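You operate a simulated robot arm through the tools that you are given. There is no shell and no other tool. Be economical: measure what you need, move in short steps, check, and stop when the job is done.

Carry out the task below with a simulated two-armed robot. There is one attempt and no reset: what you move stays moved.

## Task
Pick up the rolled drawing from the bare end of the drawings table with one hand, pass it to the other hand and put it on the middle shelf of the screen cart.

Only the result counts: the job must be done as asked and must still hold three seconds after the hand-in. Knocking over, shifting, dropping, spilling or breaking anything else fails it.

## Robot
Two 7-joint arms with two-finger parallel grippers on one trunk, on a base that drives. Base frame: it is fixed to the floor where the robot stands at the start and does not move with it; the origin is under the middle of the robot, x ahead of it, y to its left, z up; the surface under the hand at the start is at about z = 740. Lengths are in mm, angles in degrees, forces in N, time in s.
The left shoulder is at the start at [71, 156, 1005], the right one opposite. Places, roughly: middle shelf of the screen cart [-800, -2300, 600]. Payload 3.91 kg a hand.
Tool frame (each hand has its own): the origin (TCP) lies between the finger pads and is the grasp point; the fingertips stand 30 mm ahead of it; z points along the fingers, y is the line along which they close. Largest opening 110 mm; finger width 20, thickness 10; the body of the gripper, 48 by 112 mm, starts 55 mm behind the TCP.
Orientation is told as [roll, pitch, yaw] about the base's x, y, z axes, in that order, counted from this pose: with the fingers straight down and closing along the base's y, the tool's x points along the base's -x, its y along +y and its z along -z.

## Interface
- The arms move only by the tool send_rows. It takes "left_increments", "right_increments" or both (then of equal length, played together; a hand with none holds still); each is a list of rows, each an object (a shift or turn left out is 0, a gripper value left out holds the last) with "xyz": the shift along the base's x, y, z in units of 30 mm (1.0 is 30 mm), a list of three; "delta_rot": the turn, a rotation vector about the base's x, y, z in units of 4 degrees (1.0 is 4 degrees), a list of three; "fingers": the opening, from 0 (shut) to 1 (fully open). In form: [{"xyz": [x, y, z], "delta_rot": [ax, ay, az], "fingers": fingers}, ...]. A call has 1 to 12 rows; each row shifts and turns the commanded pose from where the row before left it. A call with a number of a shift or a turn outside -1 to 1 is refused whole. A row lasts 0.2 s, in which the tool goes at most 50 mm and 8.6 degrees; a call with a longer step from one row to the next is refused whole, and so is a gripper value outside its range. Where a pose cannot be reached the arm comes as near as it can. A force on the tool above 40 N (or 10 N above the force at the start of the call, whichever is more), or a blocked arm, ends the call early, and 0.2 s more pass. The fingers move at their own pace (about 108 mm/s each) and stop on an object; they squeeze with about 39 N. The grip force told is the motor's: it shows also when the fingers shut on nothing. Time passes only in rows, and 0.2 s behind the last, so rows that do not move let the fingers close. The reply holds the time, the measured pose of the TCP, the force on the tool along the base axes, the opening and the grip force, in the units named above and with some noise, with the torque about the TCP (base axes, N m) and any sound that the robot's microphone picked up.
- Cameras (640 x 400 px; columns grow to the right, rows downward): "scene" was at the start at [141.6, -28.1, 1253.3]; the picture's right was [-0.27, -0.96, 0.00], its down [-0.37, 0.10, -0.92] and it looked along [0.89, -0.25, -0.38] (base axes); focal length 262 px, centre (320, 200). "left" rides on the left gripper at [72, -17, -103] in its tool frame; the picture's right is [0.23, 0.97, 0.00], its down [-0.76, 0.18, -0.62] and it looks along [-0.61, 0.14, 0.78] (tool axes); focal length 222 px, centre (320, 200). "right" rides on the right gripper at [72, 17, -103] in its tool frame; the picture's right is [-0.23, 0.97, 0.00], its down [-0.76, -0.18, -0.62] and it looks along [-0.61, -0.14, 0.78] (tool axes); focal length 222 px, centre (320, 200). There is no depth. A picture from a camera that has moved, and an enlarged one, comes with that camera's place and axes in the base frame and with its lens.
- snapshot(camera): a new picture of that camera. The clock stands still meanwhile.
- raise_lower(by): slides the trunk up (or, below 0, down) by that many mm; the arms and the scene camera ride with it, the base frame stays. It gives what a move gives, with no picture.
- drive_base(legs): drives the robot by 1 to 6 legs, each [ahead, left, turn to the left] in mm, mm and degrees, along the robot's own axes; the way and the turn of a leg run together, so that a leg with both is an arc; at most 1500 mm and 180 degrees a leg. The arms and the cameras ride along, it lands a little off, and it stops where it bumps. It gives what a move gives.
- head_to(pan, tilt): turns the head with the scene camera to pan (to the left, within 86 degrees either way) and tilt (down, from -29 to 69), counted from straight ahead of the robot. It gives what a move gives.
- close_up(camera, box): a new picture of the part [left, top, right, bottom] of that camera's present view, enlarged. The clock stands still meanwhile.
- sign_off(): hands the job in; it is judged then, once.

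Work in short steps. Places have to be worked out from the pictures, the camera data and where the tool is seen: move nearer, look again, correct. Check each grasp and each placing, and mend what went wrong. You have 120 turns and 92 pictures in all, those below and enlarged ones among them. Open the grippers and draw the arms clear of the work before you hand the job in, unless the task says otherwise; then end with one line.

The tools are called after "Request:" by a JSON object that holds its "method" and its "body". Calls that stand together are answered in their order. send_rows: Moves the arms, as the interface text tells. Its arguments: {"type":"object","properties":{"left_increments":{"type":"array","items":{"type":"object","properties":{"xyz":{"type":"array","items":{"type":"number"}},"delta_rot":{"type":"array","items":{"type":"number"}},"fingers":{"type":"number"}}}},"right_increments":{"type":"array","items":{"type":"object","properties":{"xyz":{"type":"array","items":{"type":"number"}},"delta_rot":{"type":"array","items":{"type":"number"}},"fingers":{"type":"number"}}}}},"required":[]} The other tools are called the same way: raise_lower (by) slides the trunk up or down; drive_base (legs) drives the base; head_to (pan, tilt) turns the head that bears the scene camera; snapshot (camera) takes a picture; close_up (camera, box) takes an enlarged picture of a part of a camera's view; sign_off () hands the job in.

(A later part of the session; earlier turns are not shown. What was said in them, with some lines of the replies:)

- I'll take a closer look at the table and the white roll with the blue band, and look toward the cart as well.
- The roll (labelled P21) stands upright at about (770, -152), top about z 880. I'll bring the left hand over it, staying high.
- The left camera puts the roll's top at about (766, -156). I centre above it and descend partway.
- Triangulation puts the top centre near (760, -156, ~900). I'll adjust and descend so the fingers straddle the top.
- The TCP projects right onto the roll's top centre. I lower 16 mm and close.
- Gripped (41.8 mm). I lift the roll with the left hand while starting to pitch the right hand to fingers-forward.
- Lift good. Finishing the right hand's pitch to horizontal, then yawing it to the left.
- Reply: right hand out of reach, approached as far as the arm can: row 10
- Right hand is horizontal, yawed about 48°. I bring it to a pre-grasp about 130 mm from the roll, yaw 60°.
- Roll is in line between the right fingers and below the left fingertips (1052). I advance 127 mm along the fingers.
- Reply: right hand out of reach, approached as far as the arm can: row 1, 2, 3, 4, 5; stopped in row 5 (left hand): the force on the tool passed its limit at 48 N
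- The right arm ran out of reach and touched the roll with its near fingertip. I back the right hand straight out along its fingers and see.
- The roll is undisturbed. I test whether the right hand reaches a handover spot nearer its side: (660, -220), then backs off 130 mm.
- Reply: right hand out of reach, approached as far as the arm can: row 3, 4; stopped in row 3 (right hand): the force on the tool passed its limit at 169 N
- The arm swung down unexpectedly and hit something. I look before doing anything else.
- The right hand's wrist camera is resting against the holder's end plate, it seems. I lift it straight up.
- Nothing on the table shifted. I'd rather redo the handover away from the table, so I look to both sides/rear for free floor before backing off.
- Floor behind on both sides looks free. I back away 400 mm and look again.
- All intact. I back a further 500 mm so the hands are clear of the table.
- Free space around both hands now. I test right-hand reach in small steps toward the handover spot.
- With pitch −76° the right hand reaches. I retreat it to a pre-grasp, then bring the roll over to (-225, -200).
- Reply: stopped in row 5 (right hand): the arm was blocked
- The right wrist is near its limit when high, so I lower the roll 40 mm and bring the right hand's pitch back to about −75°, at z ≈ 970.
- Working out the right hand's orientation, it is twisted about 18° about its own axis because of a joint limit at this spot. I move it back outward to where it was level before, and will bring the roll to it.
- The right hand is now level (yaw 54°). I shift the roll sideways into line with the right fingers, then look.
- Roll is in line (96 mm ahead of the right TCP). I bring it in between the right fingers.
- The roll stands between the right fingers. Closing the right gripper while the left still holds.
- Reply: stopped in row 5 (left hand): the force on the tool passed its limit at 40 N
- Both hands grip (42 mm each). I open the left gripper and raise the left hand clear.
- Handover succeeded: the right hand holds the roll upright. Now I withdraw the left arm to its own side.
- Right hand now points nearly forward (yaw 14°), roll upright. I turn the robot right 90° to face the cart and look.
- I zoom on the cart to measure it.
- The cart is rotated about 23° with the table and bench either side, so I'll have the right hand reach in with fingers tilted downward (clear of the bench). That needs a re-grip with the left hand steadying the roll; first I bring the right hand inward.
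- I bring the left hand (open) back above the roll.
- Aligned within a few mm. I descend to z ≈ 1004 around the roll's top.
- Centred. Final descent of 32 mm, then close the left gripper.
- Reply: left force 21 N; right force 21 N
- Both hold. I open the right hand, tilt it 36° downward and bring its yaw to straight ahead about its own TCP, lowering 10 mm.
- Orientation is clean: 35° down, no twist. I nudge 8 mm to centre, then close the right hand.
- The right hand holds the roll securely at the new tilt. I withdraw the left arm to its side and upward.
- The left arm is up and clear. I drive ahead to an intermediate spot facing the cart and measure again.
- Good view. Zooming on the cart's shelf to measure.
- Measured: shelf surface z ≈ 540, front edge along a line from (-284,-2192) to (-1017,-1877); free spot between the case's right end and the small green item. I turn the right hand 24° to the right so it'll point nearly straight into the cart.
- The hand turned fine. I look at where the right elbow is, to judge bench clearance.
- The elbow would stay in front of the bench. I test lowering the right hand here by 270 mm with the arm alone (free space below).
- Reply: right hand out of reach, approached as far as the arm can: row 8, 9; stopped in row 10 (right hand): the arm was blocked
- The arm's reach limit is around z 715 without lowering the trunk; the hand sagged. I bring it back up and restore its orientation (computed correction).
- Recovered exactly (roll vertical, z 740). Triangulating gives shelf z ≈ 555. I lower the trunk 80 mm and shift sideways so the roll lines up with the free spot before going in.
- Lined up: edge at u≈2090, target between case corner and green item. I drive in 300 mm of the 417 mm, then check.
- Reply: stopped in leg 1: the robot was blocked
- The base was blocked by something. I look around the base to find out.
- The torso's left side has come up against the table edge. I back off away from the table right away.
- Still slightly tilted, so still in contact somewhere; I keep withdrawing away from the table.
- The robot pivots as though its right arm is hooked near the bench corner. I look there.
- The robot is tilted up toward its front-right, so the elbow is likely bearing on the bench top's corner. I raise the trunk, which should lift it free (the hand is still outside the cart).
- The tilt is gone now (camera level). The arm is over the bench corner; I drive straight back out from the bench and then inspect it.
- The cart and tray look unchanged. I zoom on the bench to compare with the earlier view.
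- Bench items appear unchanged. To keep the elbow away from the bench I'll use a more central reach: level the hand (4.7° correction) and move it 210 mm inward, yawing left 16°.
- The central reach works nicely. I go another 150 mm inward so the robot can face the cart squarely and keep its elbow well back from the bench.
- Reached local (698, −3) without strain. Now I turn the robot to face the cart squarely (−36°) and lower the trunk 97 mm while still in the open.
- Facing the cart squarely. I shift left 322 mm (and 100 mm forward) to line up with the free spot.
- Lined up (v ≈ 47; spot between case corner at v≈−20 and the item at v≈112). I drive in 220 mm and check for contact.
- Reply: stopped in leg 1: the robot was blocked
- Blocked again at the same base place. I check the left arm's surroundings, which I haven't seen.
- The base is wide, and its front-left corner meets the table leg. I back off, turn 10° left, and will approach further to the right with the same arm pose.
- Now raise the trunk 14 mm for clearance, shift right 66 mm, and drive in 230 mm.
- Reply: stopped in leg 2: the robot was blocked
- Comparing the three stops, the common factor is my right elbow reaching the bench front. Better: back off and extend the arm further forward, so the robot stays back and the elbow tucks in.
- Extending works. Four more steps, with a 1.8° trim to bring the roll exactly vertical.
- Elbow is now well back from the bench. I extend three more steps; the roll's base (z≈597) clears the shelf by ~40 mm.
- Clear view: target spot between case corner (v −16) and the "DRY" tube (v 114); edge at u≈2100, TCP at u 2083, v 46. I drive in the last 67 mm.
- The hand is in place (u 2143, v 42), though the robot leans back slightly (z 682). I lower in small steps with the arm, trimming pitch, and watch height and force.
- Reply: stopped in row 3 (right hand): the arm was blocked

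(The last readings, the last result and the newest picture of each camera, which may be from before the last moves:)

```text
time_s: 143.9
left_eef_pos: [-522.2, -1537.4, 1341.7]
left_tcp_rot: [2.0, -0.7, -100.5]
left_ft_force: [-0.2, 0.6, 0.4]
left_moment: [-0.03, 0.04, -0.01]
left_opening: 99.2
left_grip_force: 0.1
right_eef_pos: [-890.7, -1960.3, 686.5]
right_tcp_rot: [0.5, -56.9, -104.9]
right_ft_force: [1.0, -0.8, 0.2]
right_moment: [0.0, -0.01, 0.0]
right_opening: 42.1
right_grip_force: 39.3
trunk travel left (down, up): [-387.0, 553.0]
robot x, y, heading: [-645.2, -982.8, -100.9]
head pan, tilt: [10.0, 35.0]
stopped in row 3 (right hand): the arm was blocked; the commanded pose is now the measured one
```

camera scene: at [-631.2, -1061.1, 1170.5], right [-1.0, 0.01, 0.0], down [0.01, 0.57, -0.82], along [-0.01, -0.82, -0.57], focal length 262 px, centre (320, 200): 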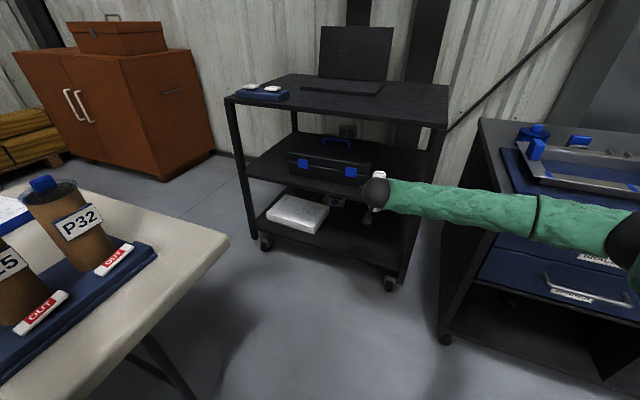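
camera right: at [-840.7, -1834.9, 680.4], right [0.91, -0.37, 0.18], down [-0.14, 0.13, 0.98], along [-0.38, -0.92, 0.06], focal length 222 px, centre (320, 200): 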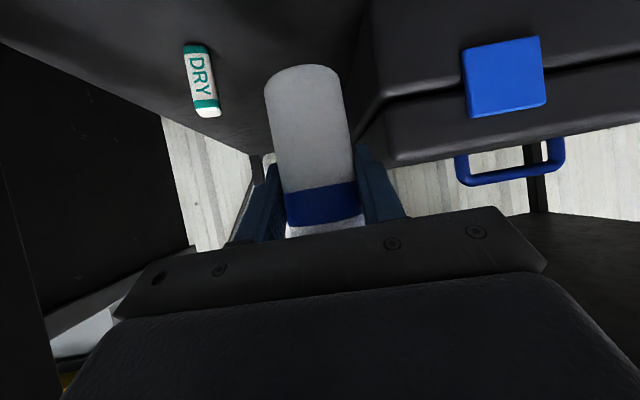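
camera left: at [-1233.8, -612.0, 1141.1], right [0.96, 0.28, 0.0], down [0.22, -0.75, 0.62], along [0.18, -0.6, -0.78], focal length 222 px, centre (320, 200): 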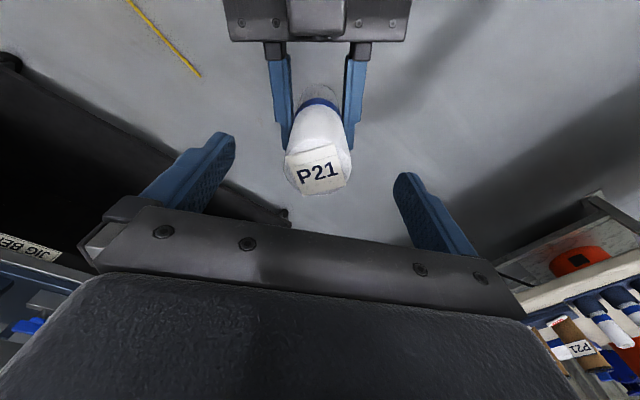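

The arm is being held up by something. I look at the arm from the head.

Request:
{"method": "head_to", "body": {"pan": -35, "tilt": 30}}

Request:
{"method": "snapshot", "body": {"camera": "scene"}}

```text
time_s: 145.1
left_eef_pos: [-521.1, -1537.5, 1343.5]
left_tcp_rot: [1.9, -0.8, -100.6]
left_ft_force: [0.2, 0.3, -0.2]
left_moment: [0.04, -0.03, 0.02]
left_opening: 98.9
left_grip_force: 0.0
right_eef_pos: [-892.5, -1960.3, 683.1]
right_tcp_rot: [-0.1, -56.6, -104.6]
right_ft_force: [0.2, 0.2, -0.1]
right_moment: [-0.02, 0.03, -0.01]
right_opening: 42.1
right_grip_force: 39.1
trunk travel left (down, up): [-387.0, 553.0]
robot x, y, heading: [-651.6, -983.3, -100.6]
head pan, tilt: [-35.0, 30.0]
```

```text
8 pictures are left
camera scene: at [-712.9, -1084.2, 1180.5], right [-0.7, 0.72, 0.0], down [0.35, 0.34, -0.87], along [-0.63, -0.61, -0.49], focal length 262 px, centre (320, 200)
```

scene: 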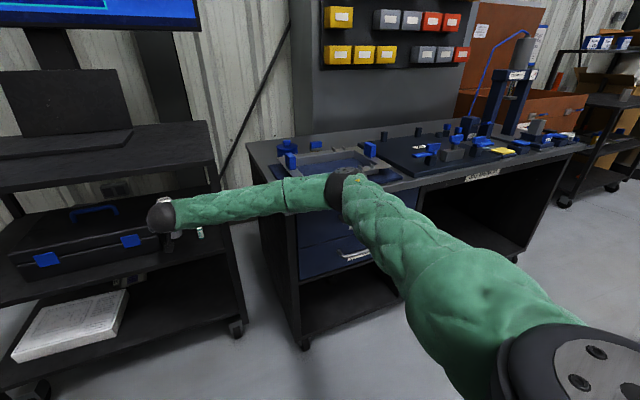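

Now it's plain: the elbow rests on the bench's front edge. I lift the trunk 40 mm, back out 160 mm, then extend the arm that much more so the elbow stays in front of the bench.

Request:
{"method": "raise_lower", "body": {"by": 40}}

Request:
{"method": "drive_base", "body": {"legs": [[-166, 36, 0]]}}

Request:
{"method": "raise_lower", "body": {"by": -34}}

```text
time_s: 145.9
left_eef_pos: [-529.7, -1554.2, 1375.2]
left_tcp_rot: [2.3, 0.1, -100.4]
left_ft_force: [0.5, -0.2, -0.2]
left_moment: [0.05, 0.0, 0.0]
left_opening: 98.8
left_grip_force: 0.0
right_eef_pos: [-895.9, -1967.7, 699.4]
right_tcp_rot: [0.3, -55.3, -104.9]
right_ft_force: [-0.5, 0.0, -0.4]
right_moment: [0.04, 0.0, 0.02]
right_opening: 41.8
right_grip_force: 38.8
trunk travel left (down, up): [-427.0, 513.0]
robot x, y, heading: [-647.2, -981.9, -100.7]
head pan, tilt: [-35.0, 30.0]
```

```text
time_s: 147.3
left_eef_pos: [-464.3, -1396.6, 1377.7]
left_tcp_rot: [2.3, 0.0, -100.6]
left_ft_force: [-0.2, -0.2, -0.3]
left_moment: [-0.05, -0.02, -0.03]
left_opening: 98.8
left_grip_force: 0.1
right_eef_pos: [-832.0, -1809.6, 704.0]
right_tcp_rot: [0.5, -55.5, -105.1]
right_ft_force: [0.1, 0.1, -1.6]
right_moment: [-0.01, 0.01, -0.01]
right_opening: 41.8
right_grip_force: 39.2
trunk travel left (down, up): [-427.0, 513.0]
robot x, y, heading: [-582.5, -825.5, -101.2]
head pan, tilt: [-35.0, 30.0]
```

```text
time_s: 148.1
left_eef_pos: [-466.2, -1398.6, 1343.2]
left_tcp_rot: [2.3, -0.1, -100.6]
left_ft_force: [0.0, 0.7, 0.1]
left_moment: [0.0, -0.04, 0.02]
left_opening: 98.8
left_grip_force: 0.1
right_eef_pos: [-832.8, -1810.3, 669.2]
right_tcp_rot: [0.4, -55.4, -105.1]
right_ft_force: [-0.6, -0.4, 0.1]
right_moment: [0.04, -0.02, -0.02]
right_opening: 41.6
right_grip_force: 39.2
trunk travel left (down, up): [-393.0, 547.0]
robot x, y, heading: [-578.4, -827.2, -101.0]
head pan, tilt: [-35.0, 30.0]
```

Level and free again. I extend the arm into the cart.

Request:
{"method": "send_rows", "body": {"right_increments": [{"xyz": [-0.396, -0.918, 0]}, {"xyz": [-0.396, -0.918, 0]}, {"xyz": [-0.396, -0.918, 0]}, {}]}}

```text
time_s: 149.1
left_eef_pos: [-465.5, -1398.7, 1343.2]
left_tcp_rot: [2.4, 0.1, -100.6]
left_ft_force: [0.0, 1.0, -0.8]
left_moment: [-0.02, 0.02, -0.01]
left_opening: 98.8
left_grip_force: 0.1
right_eef_pos: [-870.4, -1894.9, 667.2]
right_tcp_rot: [0.5, -55.4, -105.0]
right_ft_force: [-0.3, -0.3, 0.5]
right_moment: [0.01, 0.01, -0.03]
right_opening: 42.0
right_grip_force: 38.8
trunk travel left (down, up): [-393.0, 547.0]
robot x, y, heading: [-585.3, -830.2, -100.7]
head pan, tilt: [-35.0, 30.0]
```

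Good, still exact. One more 30 mm step, checking that reach holds.

Request:
{"method": "send_rows", "body": {"right_increments": [{"xyz": [-0.396, -0.918, 0]}]}}

```text
time_s: 149.5
left_eef_pos: [-465.4, -1399.7, 1342.6]
left_tcp_rot: [2.4, 0.1, -100.6]
left_ft_force: [0.2, -0.2, -1.1]
left_moment: [0.02, 0.01, -0.01]
left_opening: 98.8
left_grip_force: 0.0
right_eef_pos: [-881.2, -1922.2, 667.4]
right_tcp_rot: [0.4, -55.5, -105.1]
right_ft_force: [0.4, -0.3, 0.6]
right_moment: [-0.01, 0.0, 0.0]
right_opening: 41.9
right_grip_force: 38.7
trunk travel left (down, up): [-393.0, 547.0]
robot x, y, heading: [-582.7, -829.6, -100.9]
head pan, tilt: [-35.0, 30.0]
```

Reach holds. The remaining 33 mm I do with the base, then view.

Request:
{"method": "drive_base", "body": {"legs": [[33, -7, 0]]}}

Request:
{"method": "snapshot", "body": {"camera": "right"}}

```text
time_s: 150.4
left_eef_pos: [-480.1, -1431.4, 1340.7]
left_tcp_rot: [2.3, 0.1, -100.7]
left_ft_force: [-0.4, -0.5, 0.1]
left_moment: [0.06, -0.05, 0.01]
left_opening: 99.0
left_grip_force: 0.1
right_eef_pos: [-893.7, -1953.9, 665.1]
right_tcp_rot: [0.4, -55.2, -105.0]
right_ft_force: [-0.2, -0.6, 0.1]
right_moment: [-0.03, 0.01, -0.01]
right_opening: 41.9
right_grip_force: 38.8
trunk travel left (down, up): [-393.0, 547.0]
robot x, y, heading: [-596.0, -862.1, -101.0]
head pan, tilt: [-35.0, 30.0]
```

```text
7 pictures are left
camera right: at [-846.8, -1837.1, 664.0], right [0.91, -0.37, 0.19], down [-0.16, 0.12, 0.98], along [-0.39, -0.92, 0.05], focal length 222 px, centre (320, 200)
```

right: 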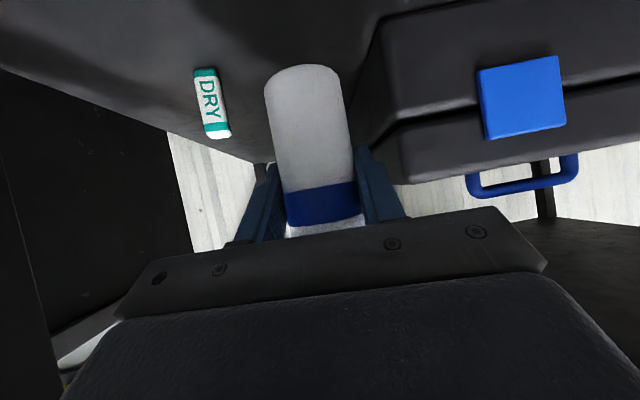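

Level, and the spot is right: clear of the case and the tube. I lower the trunk 30 mm.

Request:
{"method": "raise_lower", "body": {"by": -30}}

Request:
{"method": "raise_lower", "body": {"by": -5}}

Request:
{"method": "raise_lower", "body": {"by": -4}}

```text
time_s: 151.1
left_eef_pos: [-477.7, -1429.9, 1313.4]
left_tcp_rot: [2.3, 0.1, -100.6]
left_ft_force: [0.5, -0.2, -0.2]
left_moment: [0.01, 0.02, 0.0]
left_opening: 98.9
left_grip_force: 0.1
right_eef_pos: [-894.6, -1953.4, 638.6]
right_tcp_rot: [0.4, -55.4, -105.2]
right_ft_force: [-1.3, -0.6, 0.6]
right_moment: [0.06, 0.0, 0.0]
right_opening: 42.2
right_grip_force: 39.1
trunk travel left (down, up): [-363.0, 577.0]
robot x, y, heading: [-593.1, -859.9, -100.7]
head pan, tilt: [-35.0, 30.0]
```

```text
time_s: 151.7
left_eef_pos: [-478.0, -1430.2, 1307.2]
left_tcp_rot: [2.2, 0.0, -100.7]
left_ft_force: [0.0, 1.0, 0.1]
left_moment: [0.0, 0.0, 0.01]
left_opening: 99.1
left_grip_force: 0.1
right_eef_pos: [-894.5, -1953.0, 632.7]
right_tcp_rot: [0.4, -55.4, -105.0]
right_ft_force: [1.1, 0.2, -0.8]
right_moment: [0.02, -0.03, -0.01]
right_opening: 41.8
right_grip_force: 38.4
trunk travel left (down, up): [-358.0, 582.0]
robot x, y, heading: [-597.2, -855.2, -101.0]
head pan, tilt: [-35.0, 30.0]
```

```text
time_s: 152.2
left_eef_pos: [-478.4, -1429.8, 1303.7]
left_tcp_rot: [2.3, 0.1, -100.6]
left_ft_force: [-0.4, -1.3, -0.6]
left_moment: [-0.01, 0.0, 0.03]
left_opening: 99.3
left_grip_force: 0.0
right_eef_pos: [-894.3, -1954.0, 627.0]
right_tcp_rot: [0.5, -55.4, -105.1]
right_ft_force: [-0.1, -0.7, -0.1]
right_moment: [0.03, -0.03, -0.02]
right_opening: 41.9
right_grip_force: 39.4
trunk travel left (down, up): [-354.0, 586.0]
robot x, y, heading: [-604.2, -860.3, -101.1]
head pan, tilt: [-35.0, 30.0]
```

No contact yet at TCP z 627. Continuing in 4 mm steps and watching the force.

Request:
{"method": "raise_lower", "body": {"by": -4}}

Request:
{"method": "raise_lower", "body": {"by": -3}}

Request:
{"method": "raise_lower", "body": {"by": -3}}

```text
time_s: 152.7
left_eef_pos: [-478.6, -1430.6, 1299.7]
left_tcp_rot: [2.3, 0.1, -100.6]
left_ft_force: [0.3, 0.0, -0.8]
left_moment: [-0.03, -0.01, 0.01]
left_opening: 98.9
left_grip_force: 0.0
right_eef_pos: [-894.8, -1952.7, 624.4]
right_tcp_rot: [0.4, -55.4, -105.1]
right_ft_force: [-0.4, 0.3, 0.0]
right_moment: [-0.01, 0.0, -0.02]
right_opening: 41.9
right_grip_force: 38.7
trunk travel left (down, up): [-350.0, 590.0]
robot x, y, heading: [-594.7, -858.5, -101.3]
head pan, tilt: [-35.0, 30.0]
```

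```text
time_s: 153.2
left_eef_pos: [-479.3, -1428.8, 1295.5]
left_tcp_rot: [2.3, 0.1, -100.6]
left_ft_force: [-0.2, -1.1, -0.6]
left_moment: [0.0, 0.0, -0.04]
left_opening: 98.8
left_grip_force: 0.1
right_eef_pos: [-894.4, -1952.1, 621.1]
right_tcp_rot: [0.4, -55.4, -105.1]
right_ft_force: [0.1, 0.2, -0.3]
right_moment: [0.0, 0.01, -0.01]
right_opening: 42.0
right_grip_force: 39.2
trunk travel left (down, up): [-347.0, 593.0]
robot x, y, heading: [-595.2, -860.4, -100.9]
head pan, tilt: [-35.0, 30.0]
```

```text
time_s: 153.8
left_eef_pos: [-478.6, -1429.4, 1293.0]
left_tcp_rot: [2.3, 0.0, -100.6]
left_ft_force: [-0.2, 1.5, -1.2]
left_moment: [0.02, 0.0, 0.03]
left_opening: 99.2
left_grip_force: 0.0
right_eef_pos: [-893.8, -1952.8, 620.6]
right_tcp_rot: [0.5, -55.6, -105.1]
right_ft_force: [-0.7, 0.8, 9.4]
right_moment: [0.17, 0.06, 0.0]
right_opening: 41.8
right_grip_force: 38.9
trunk travel left (down, up): [-344.0, 596.0]
robot x, y, heading: [-599.2, -856.3, -101.2]
head pan, tilt: [-35.0, 30.0]
```

Contact: 9.4 N upward at z 620.6. I open the fingers modestly and look.

Request:
{"method": "send_rows", "body": {"right_increments": [{"fingers": 0.48}, {"fingers": 0.58}, {}]}}

Request:
{"method": "snapshot", "body": {"camera": "right"}}

```text
time_s: 154.6
left_eef_pos: [-478.7, -1430.6, 1294.4]
left_tcp_rot: [2.4, 0.1, -100.6]
left_ft_force: [-0.2, 0.2, -0.4]
left_moment: [-0.04, -0.01, 0.02]
left_opening: 98.9
left_grip_force: 0.1
right_eef_pos: [-894.5, -1953.3, 617.5]
right_tcp_rot: [0.4, -55.4, -105.1]
right_ft_force: [-1.0, -1.3, -0.9]
right_moment: [0.02, 0.04, 0.0]
right_opening: 63.8
right_grip_force: 0.0
trunk travel left (down, up): [-344.0, 596.0]
robot x, y, heading: [-598.6, -855.4, -101.1]
head pan, tilt: [-35.0, 30.0]
```

```text
6 pictures are left
camera right: at [-846.3, -1835.9, 617.1], right [0.91, -0.37, 0.19], down [-0.16, 0.12, 0.98], along [-0.39, -0.92, 0.05], focal length 222 px, centre (320, 200)
```

right: 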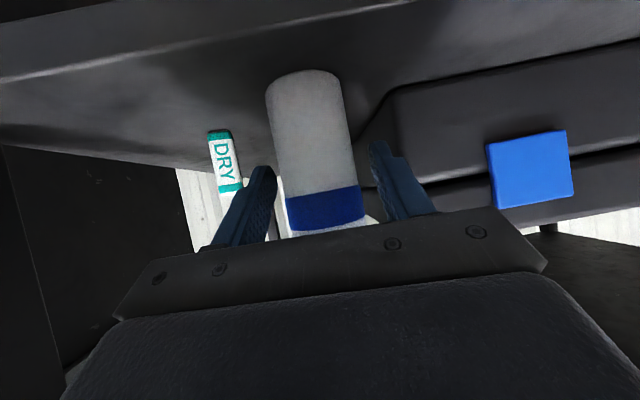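

The roll stands on the shelf on its own. I withdraw the hand along the finger direction.

Request:
{"method": "send_rows", "body": {"right_increments": [{"xyz": [0.12, 0.46, 0.15]}, {"xyz": [0.24, 0.9, 0.3]}, {"xyz": [0.24, 0.9, 0.3]}, {"xyz": [0.24, 0.9, 0.3]}, {"xyz": [0.24, 0.9, 0.2]}, {}]}}

Request:
{"method": "snapshot", "body": {"camera": "right"}}

```text
time_s: 156.0
left_eef_pos: [-478.2, -1429.5, 1293.5]
left_tcp_rot: [2.4, 0.2, -100.6]
left_ft_force: [0.3, -0.3, 0.1]
left_moment: [-0.02, 0.0, -0.02]
left_opening: 98.9
left_grip_force: 0.0
right_eef_pos: [-860.4, -1830.0, 657.3]
right_tcp_rot: [0.3, -55.4, -105.1]
right_ft_force: [0.0, 0.2, 0.3]
right_moment: [-0.01, 0.01, -0.03]
right_opening: 64.0
right_grip_force: 0.1
trunk travel left (down, up): [-344.0, 596.0]
robot x, y, heading: [-596.1, -861.3, -101.3]
head pan, tilt: [-35.0, 30.0]
```

```text
5 pictures are left
camera right: at [-813.0, -1713.5, 654.3], right [0.91, -0.37, 0.19], down [-0.16, 0.12, 0.98], along [-0.39, -0.92, 0.05], focal length 222 px, centre (320, 200)
```

right: 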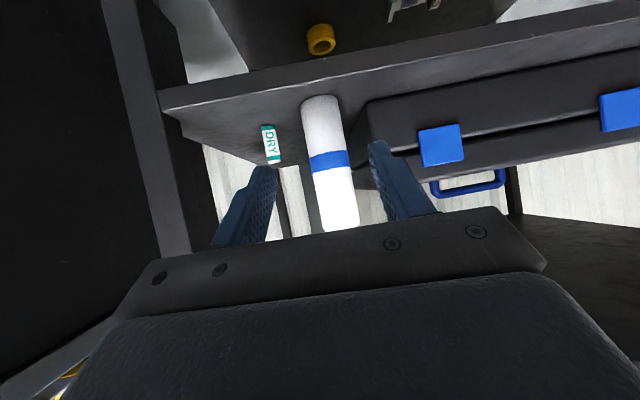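

Roll is upright on the middle shelf, hand free. I back the robot away and take a final look.

Request:
{"method": "drive_base", "body": {"legs": [[-300, 60, 0]]}}

Request:
{"method": "head_to", "body": {"pan": -10, "tilt": 25}}

Request:
{"method": "snapshot", "body": {"camera": "scene"}}

```text
time_s: 158.1
left_eef_pos: [-359.1, -1142.0, 1294.2]
left_tcp_rot: [2.3, 0.1, -100.3]
left_ft_force: [-0.3, 0.5, -0.9]
left_moment: [-0.01, -0.02, 0.01]
left_opening: 99.2
left_grip_force: 0.1
right_eef_pos: [-740.7, -1545.1, 656.7]
right_tcp_rot: [0.3, -55.3, -104.8]
right_ft_force: [-0.2, -0.4, 0.2]
right_moment: [-0.01, -0.01, -0.01]
right_opening: 63.5
right_grip_force: 0.1
trunk travel left (down, up): [-344.0, 596.0]
robot x, y, heading: [-481.7, -573.1, -100.6]
head pan, tilt: [-35.0, 30.0]
```

```text
time_s: 158.9
left_eef_pos: [-360.7, -1143.7, 1294.1]
left_tcp_rot: [2.3, 0.1, -100.3]
left_ft_force: [-0.1, -0.2, 0.4]
left_moment: [0.03, -0.01, 0.05]
left_opening: 99.0
left_grip_force: 0.0
right_eef_pos: [-740.3, -1545.9, 656.4]
right_tcp_rot: [0.4, -55.4, -104.8]
right_ft_force: [0.1, 0.6, 0.3]
right_moment: [-0.02, 0.0, -0.02]
right_opening: 63.8
right_grip_force: 0.0
trunk travel left (down, up): [-344.0, 596.0]
robot x, y, heading: [-479.0, -572.3, -100.9]
head pan, tilt: [-10.0, 25.0]
```

```text
4 pictures are left
camera scene: at [-520.8, -711.8, 1143.2], right [-0.94, 0.35, 0.0], down [0.15, 0.4, -0.91], along [-0.32, -0.85, -0.42], focal length 262 px, centre (320, 200)
```

scene: 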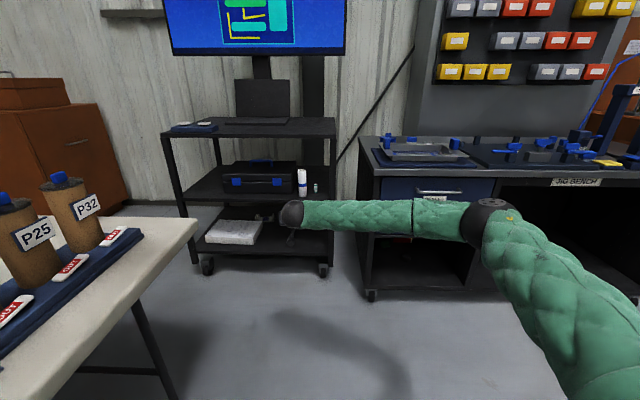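

The roll stands on the middle shelf beside the case. Both grippers are open and the arms are clear, so I hand in.

Request:
{"method": "sign_off", "body": {}}

```text
The job is handed in.
```

The rolled drawing (P21) is standing upright on the middle shelf of the screen cart, picked up with the left hand, passed to the right and set down by the right; on the way my right hand bumped something beside the roll holder on the table and my right elbow pressed against the bench a few times, but nothing looked shifted in the pictures I took afterwards.
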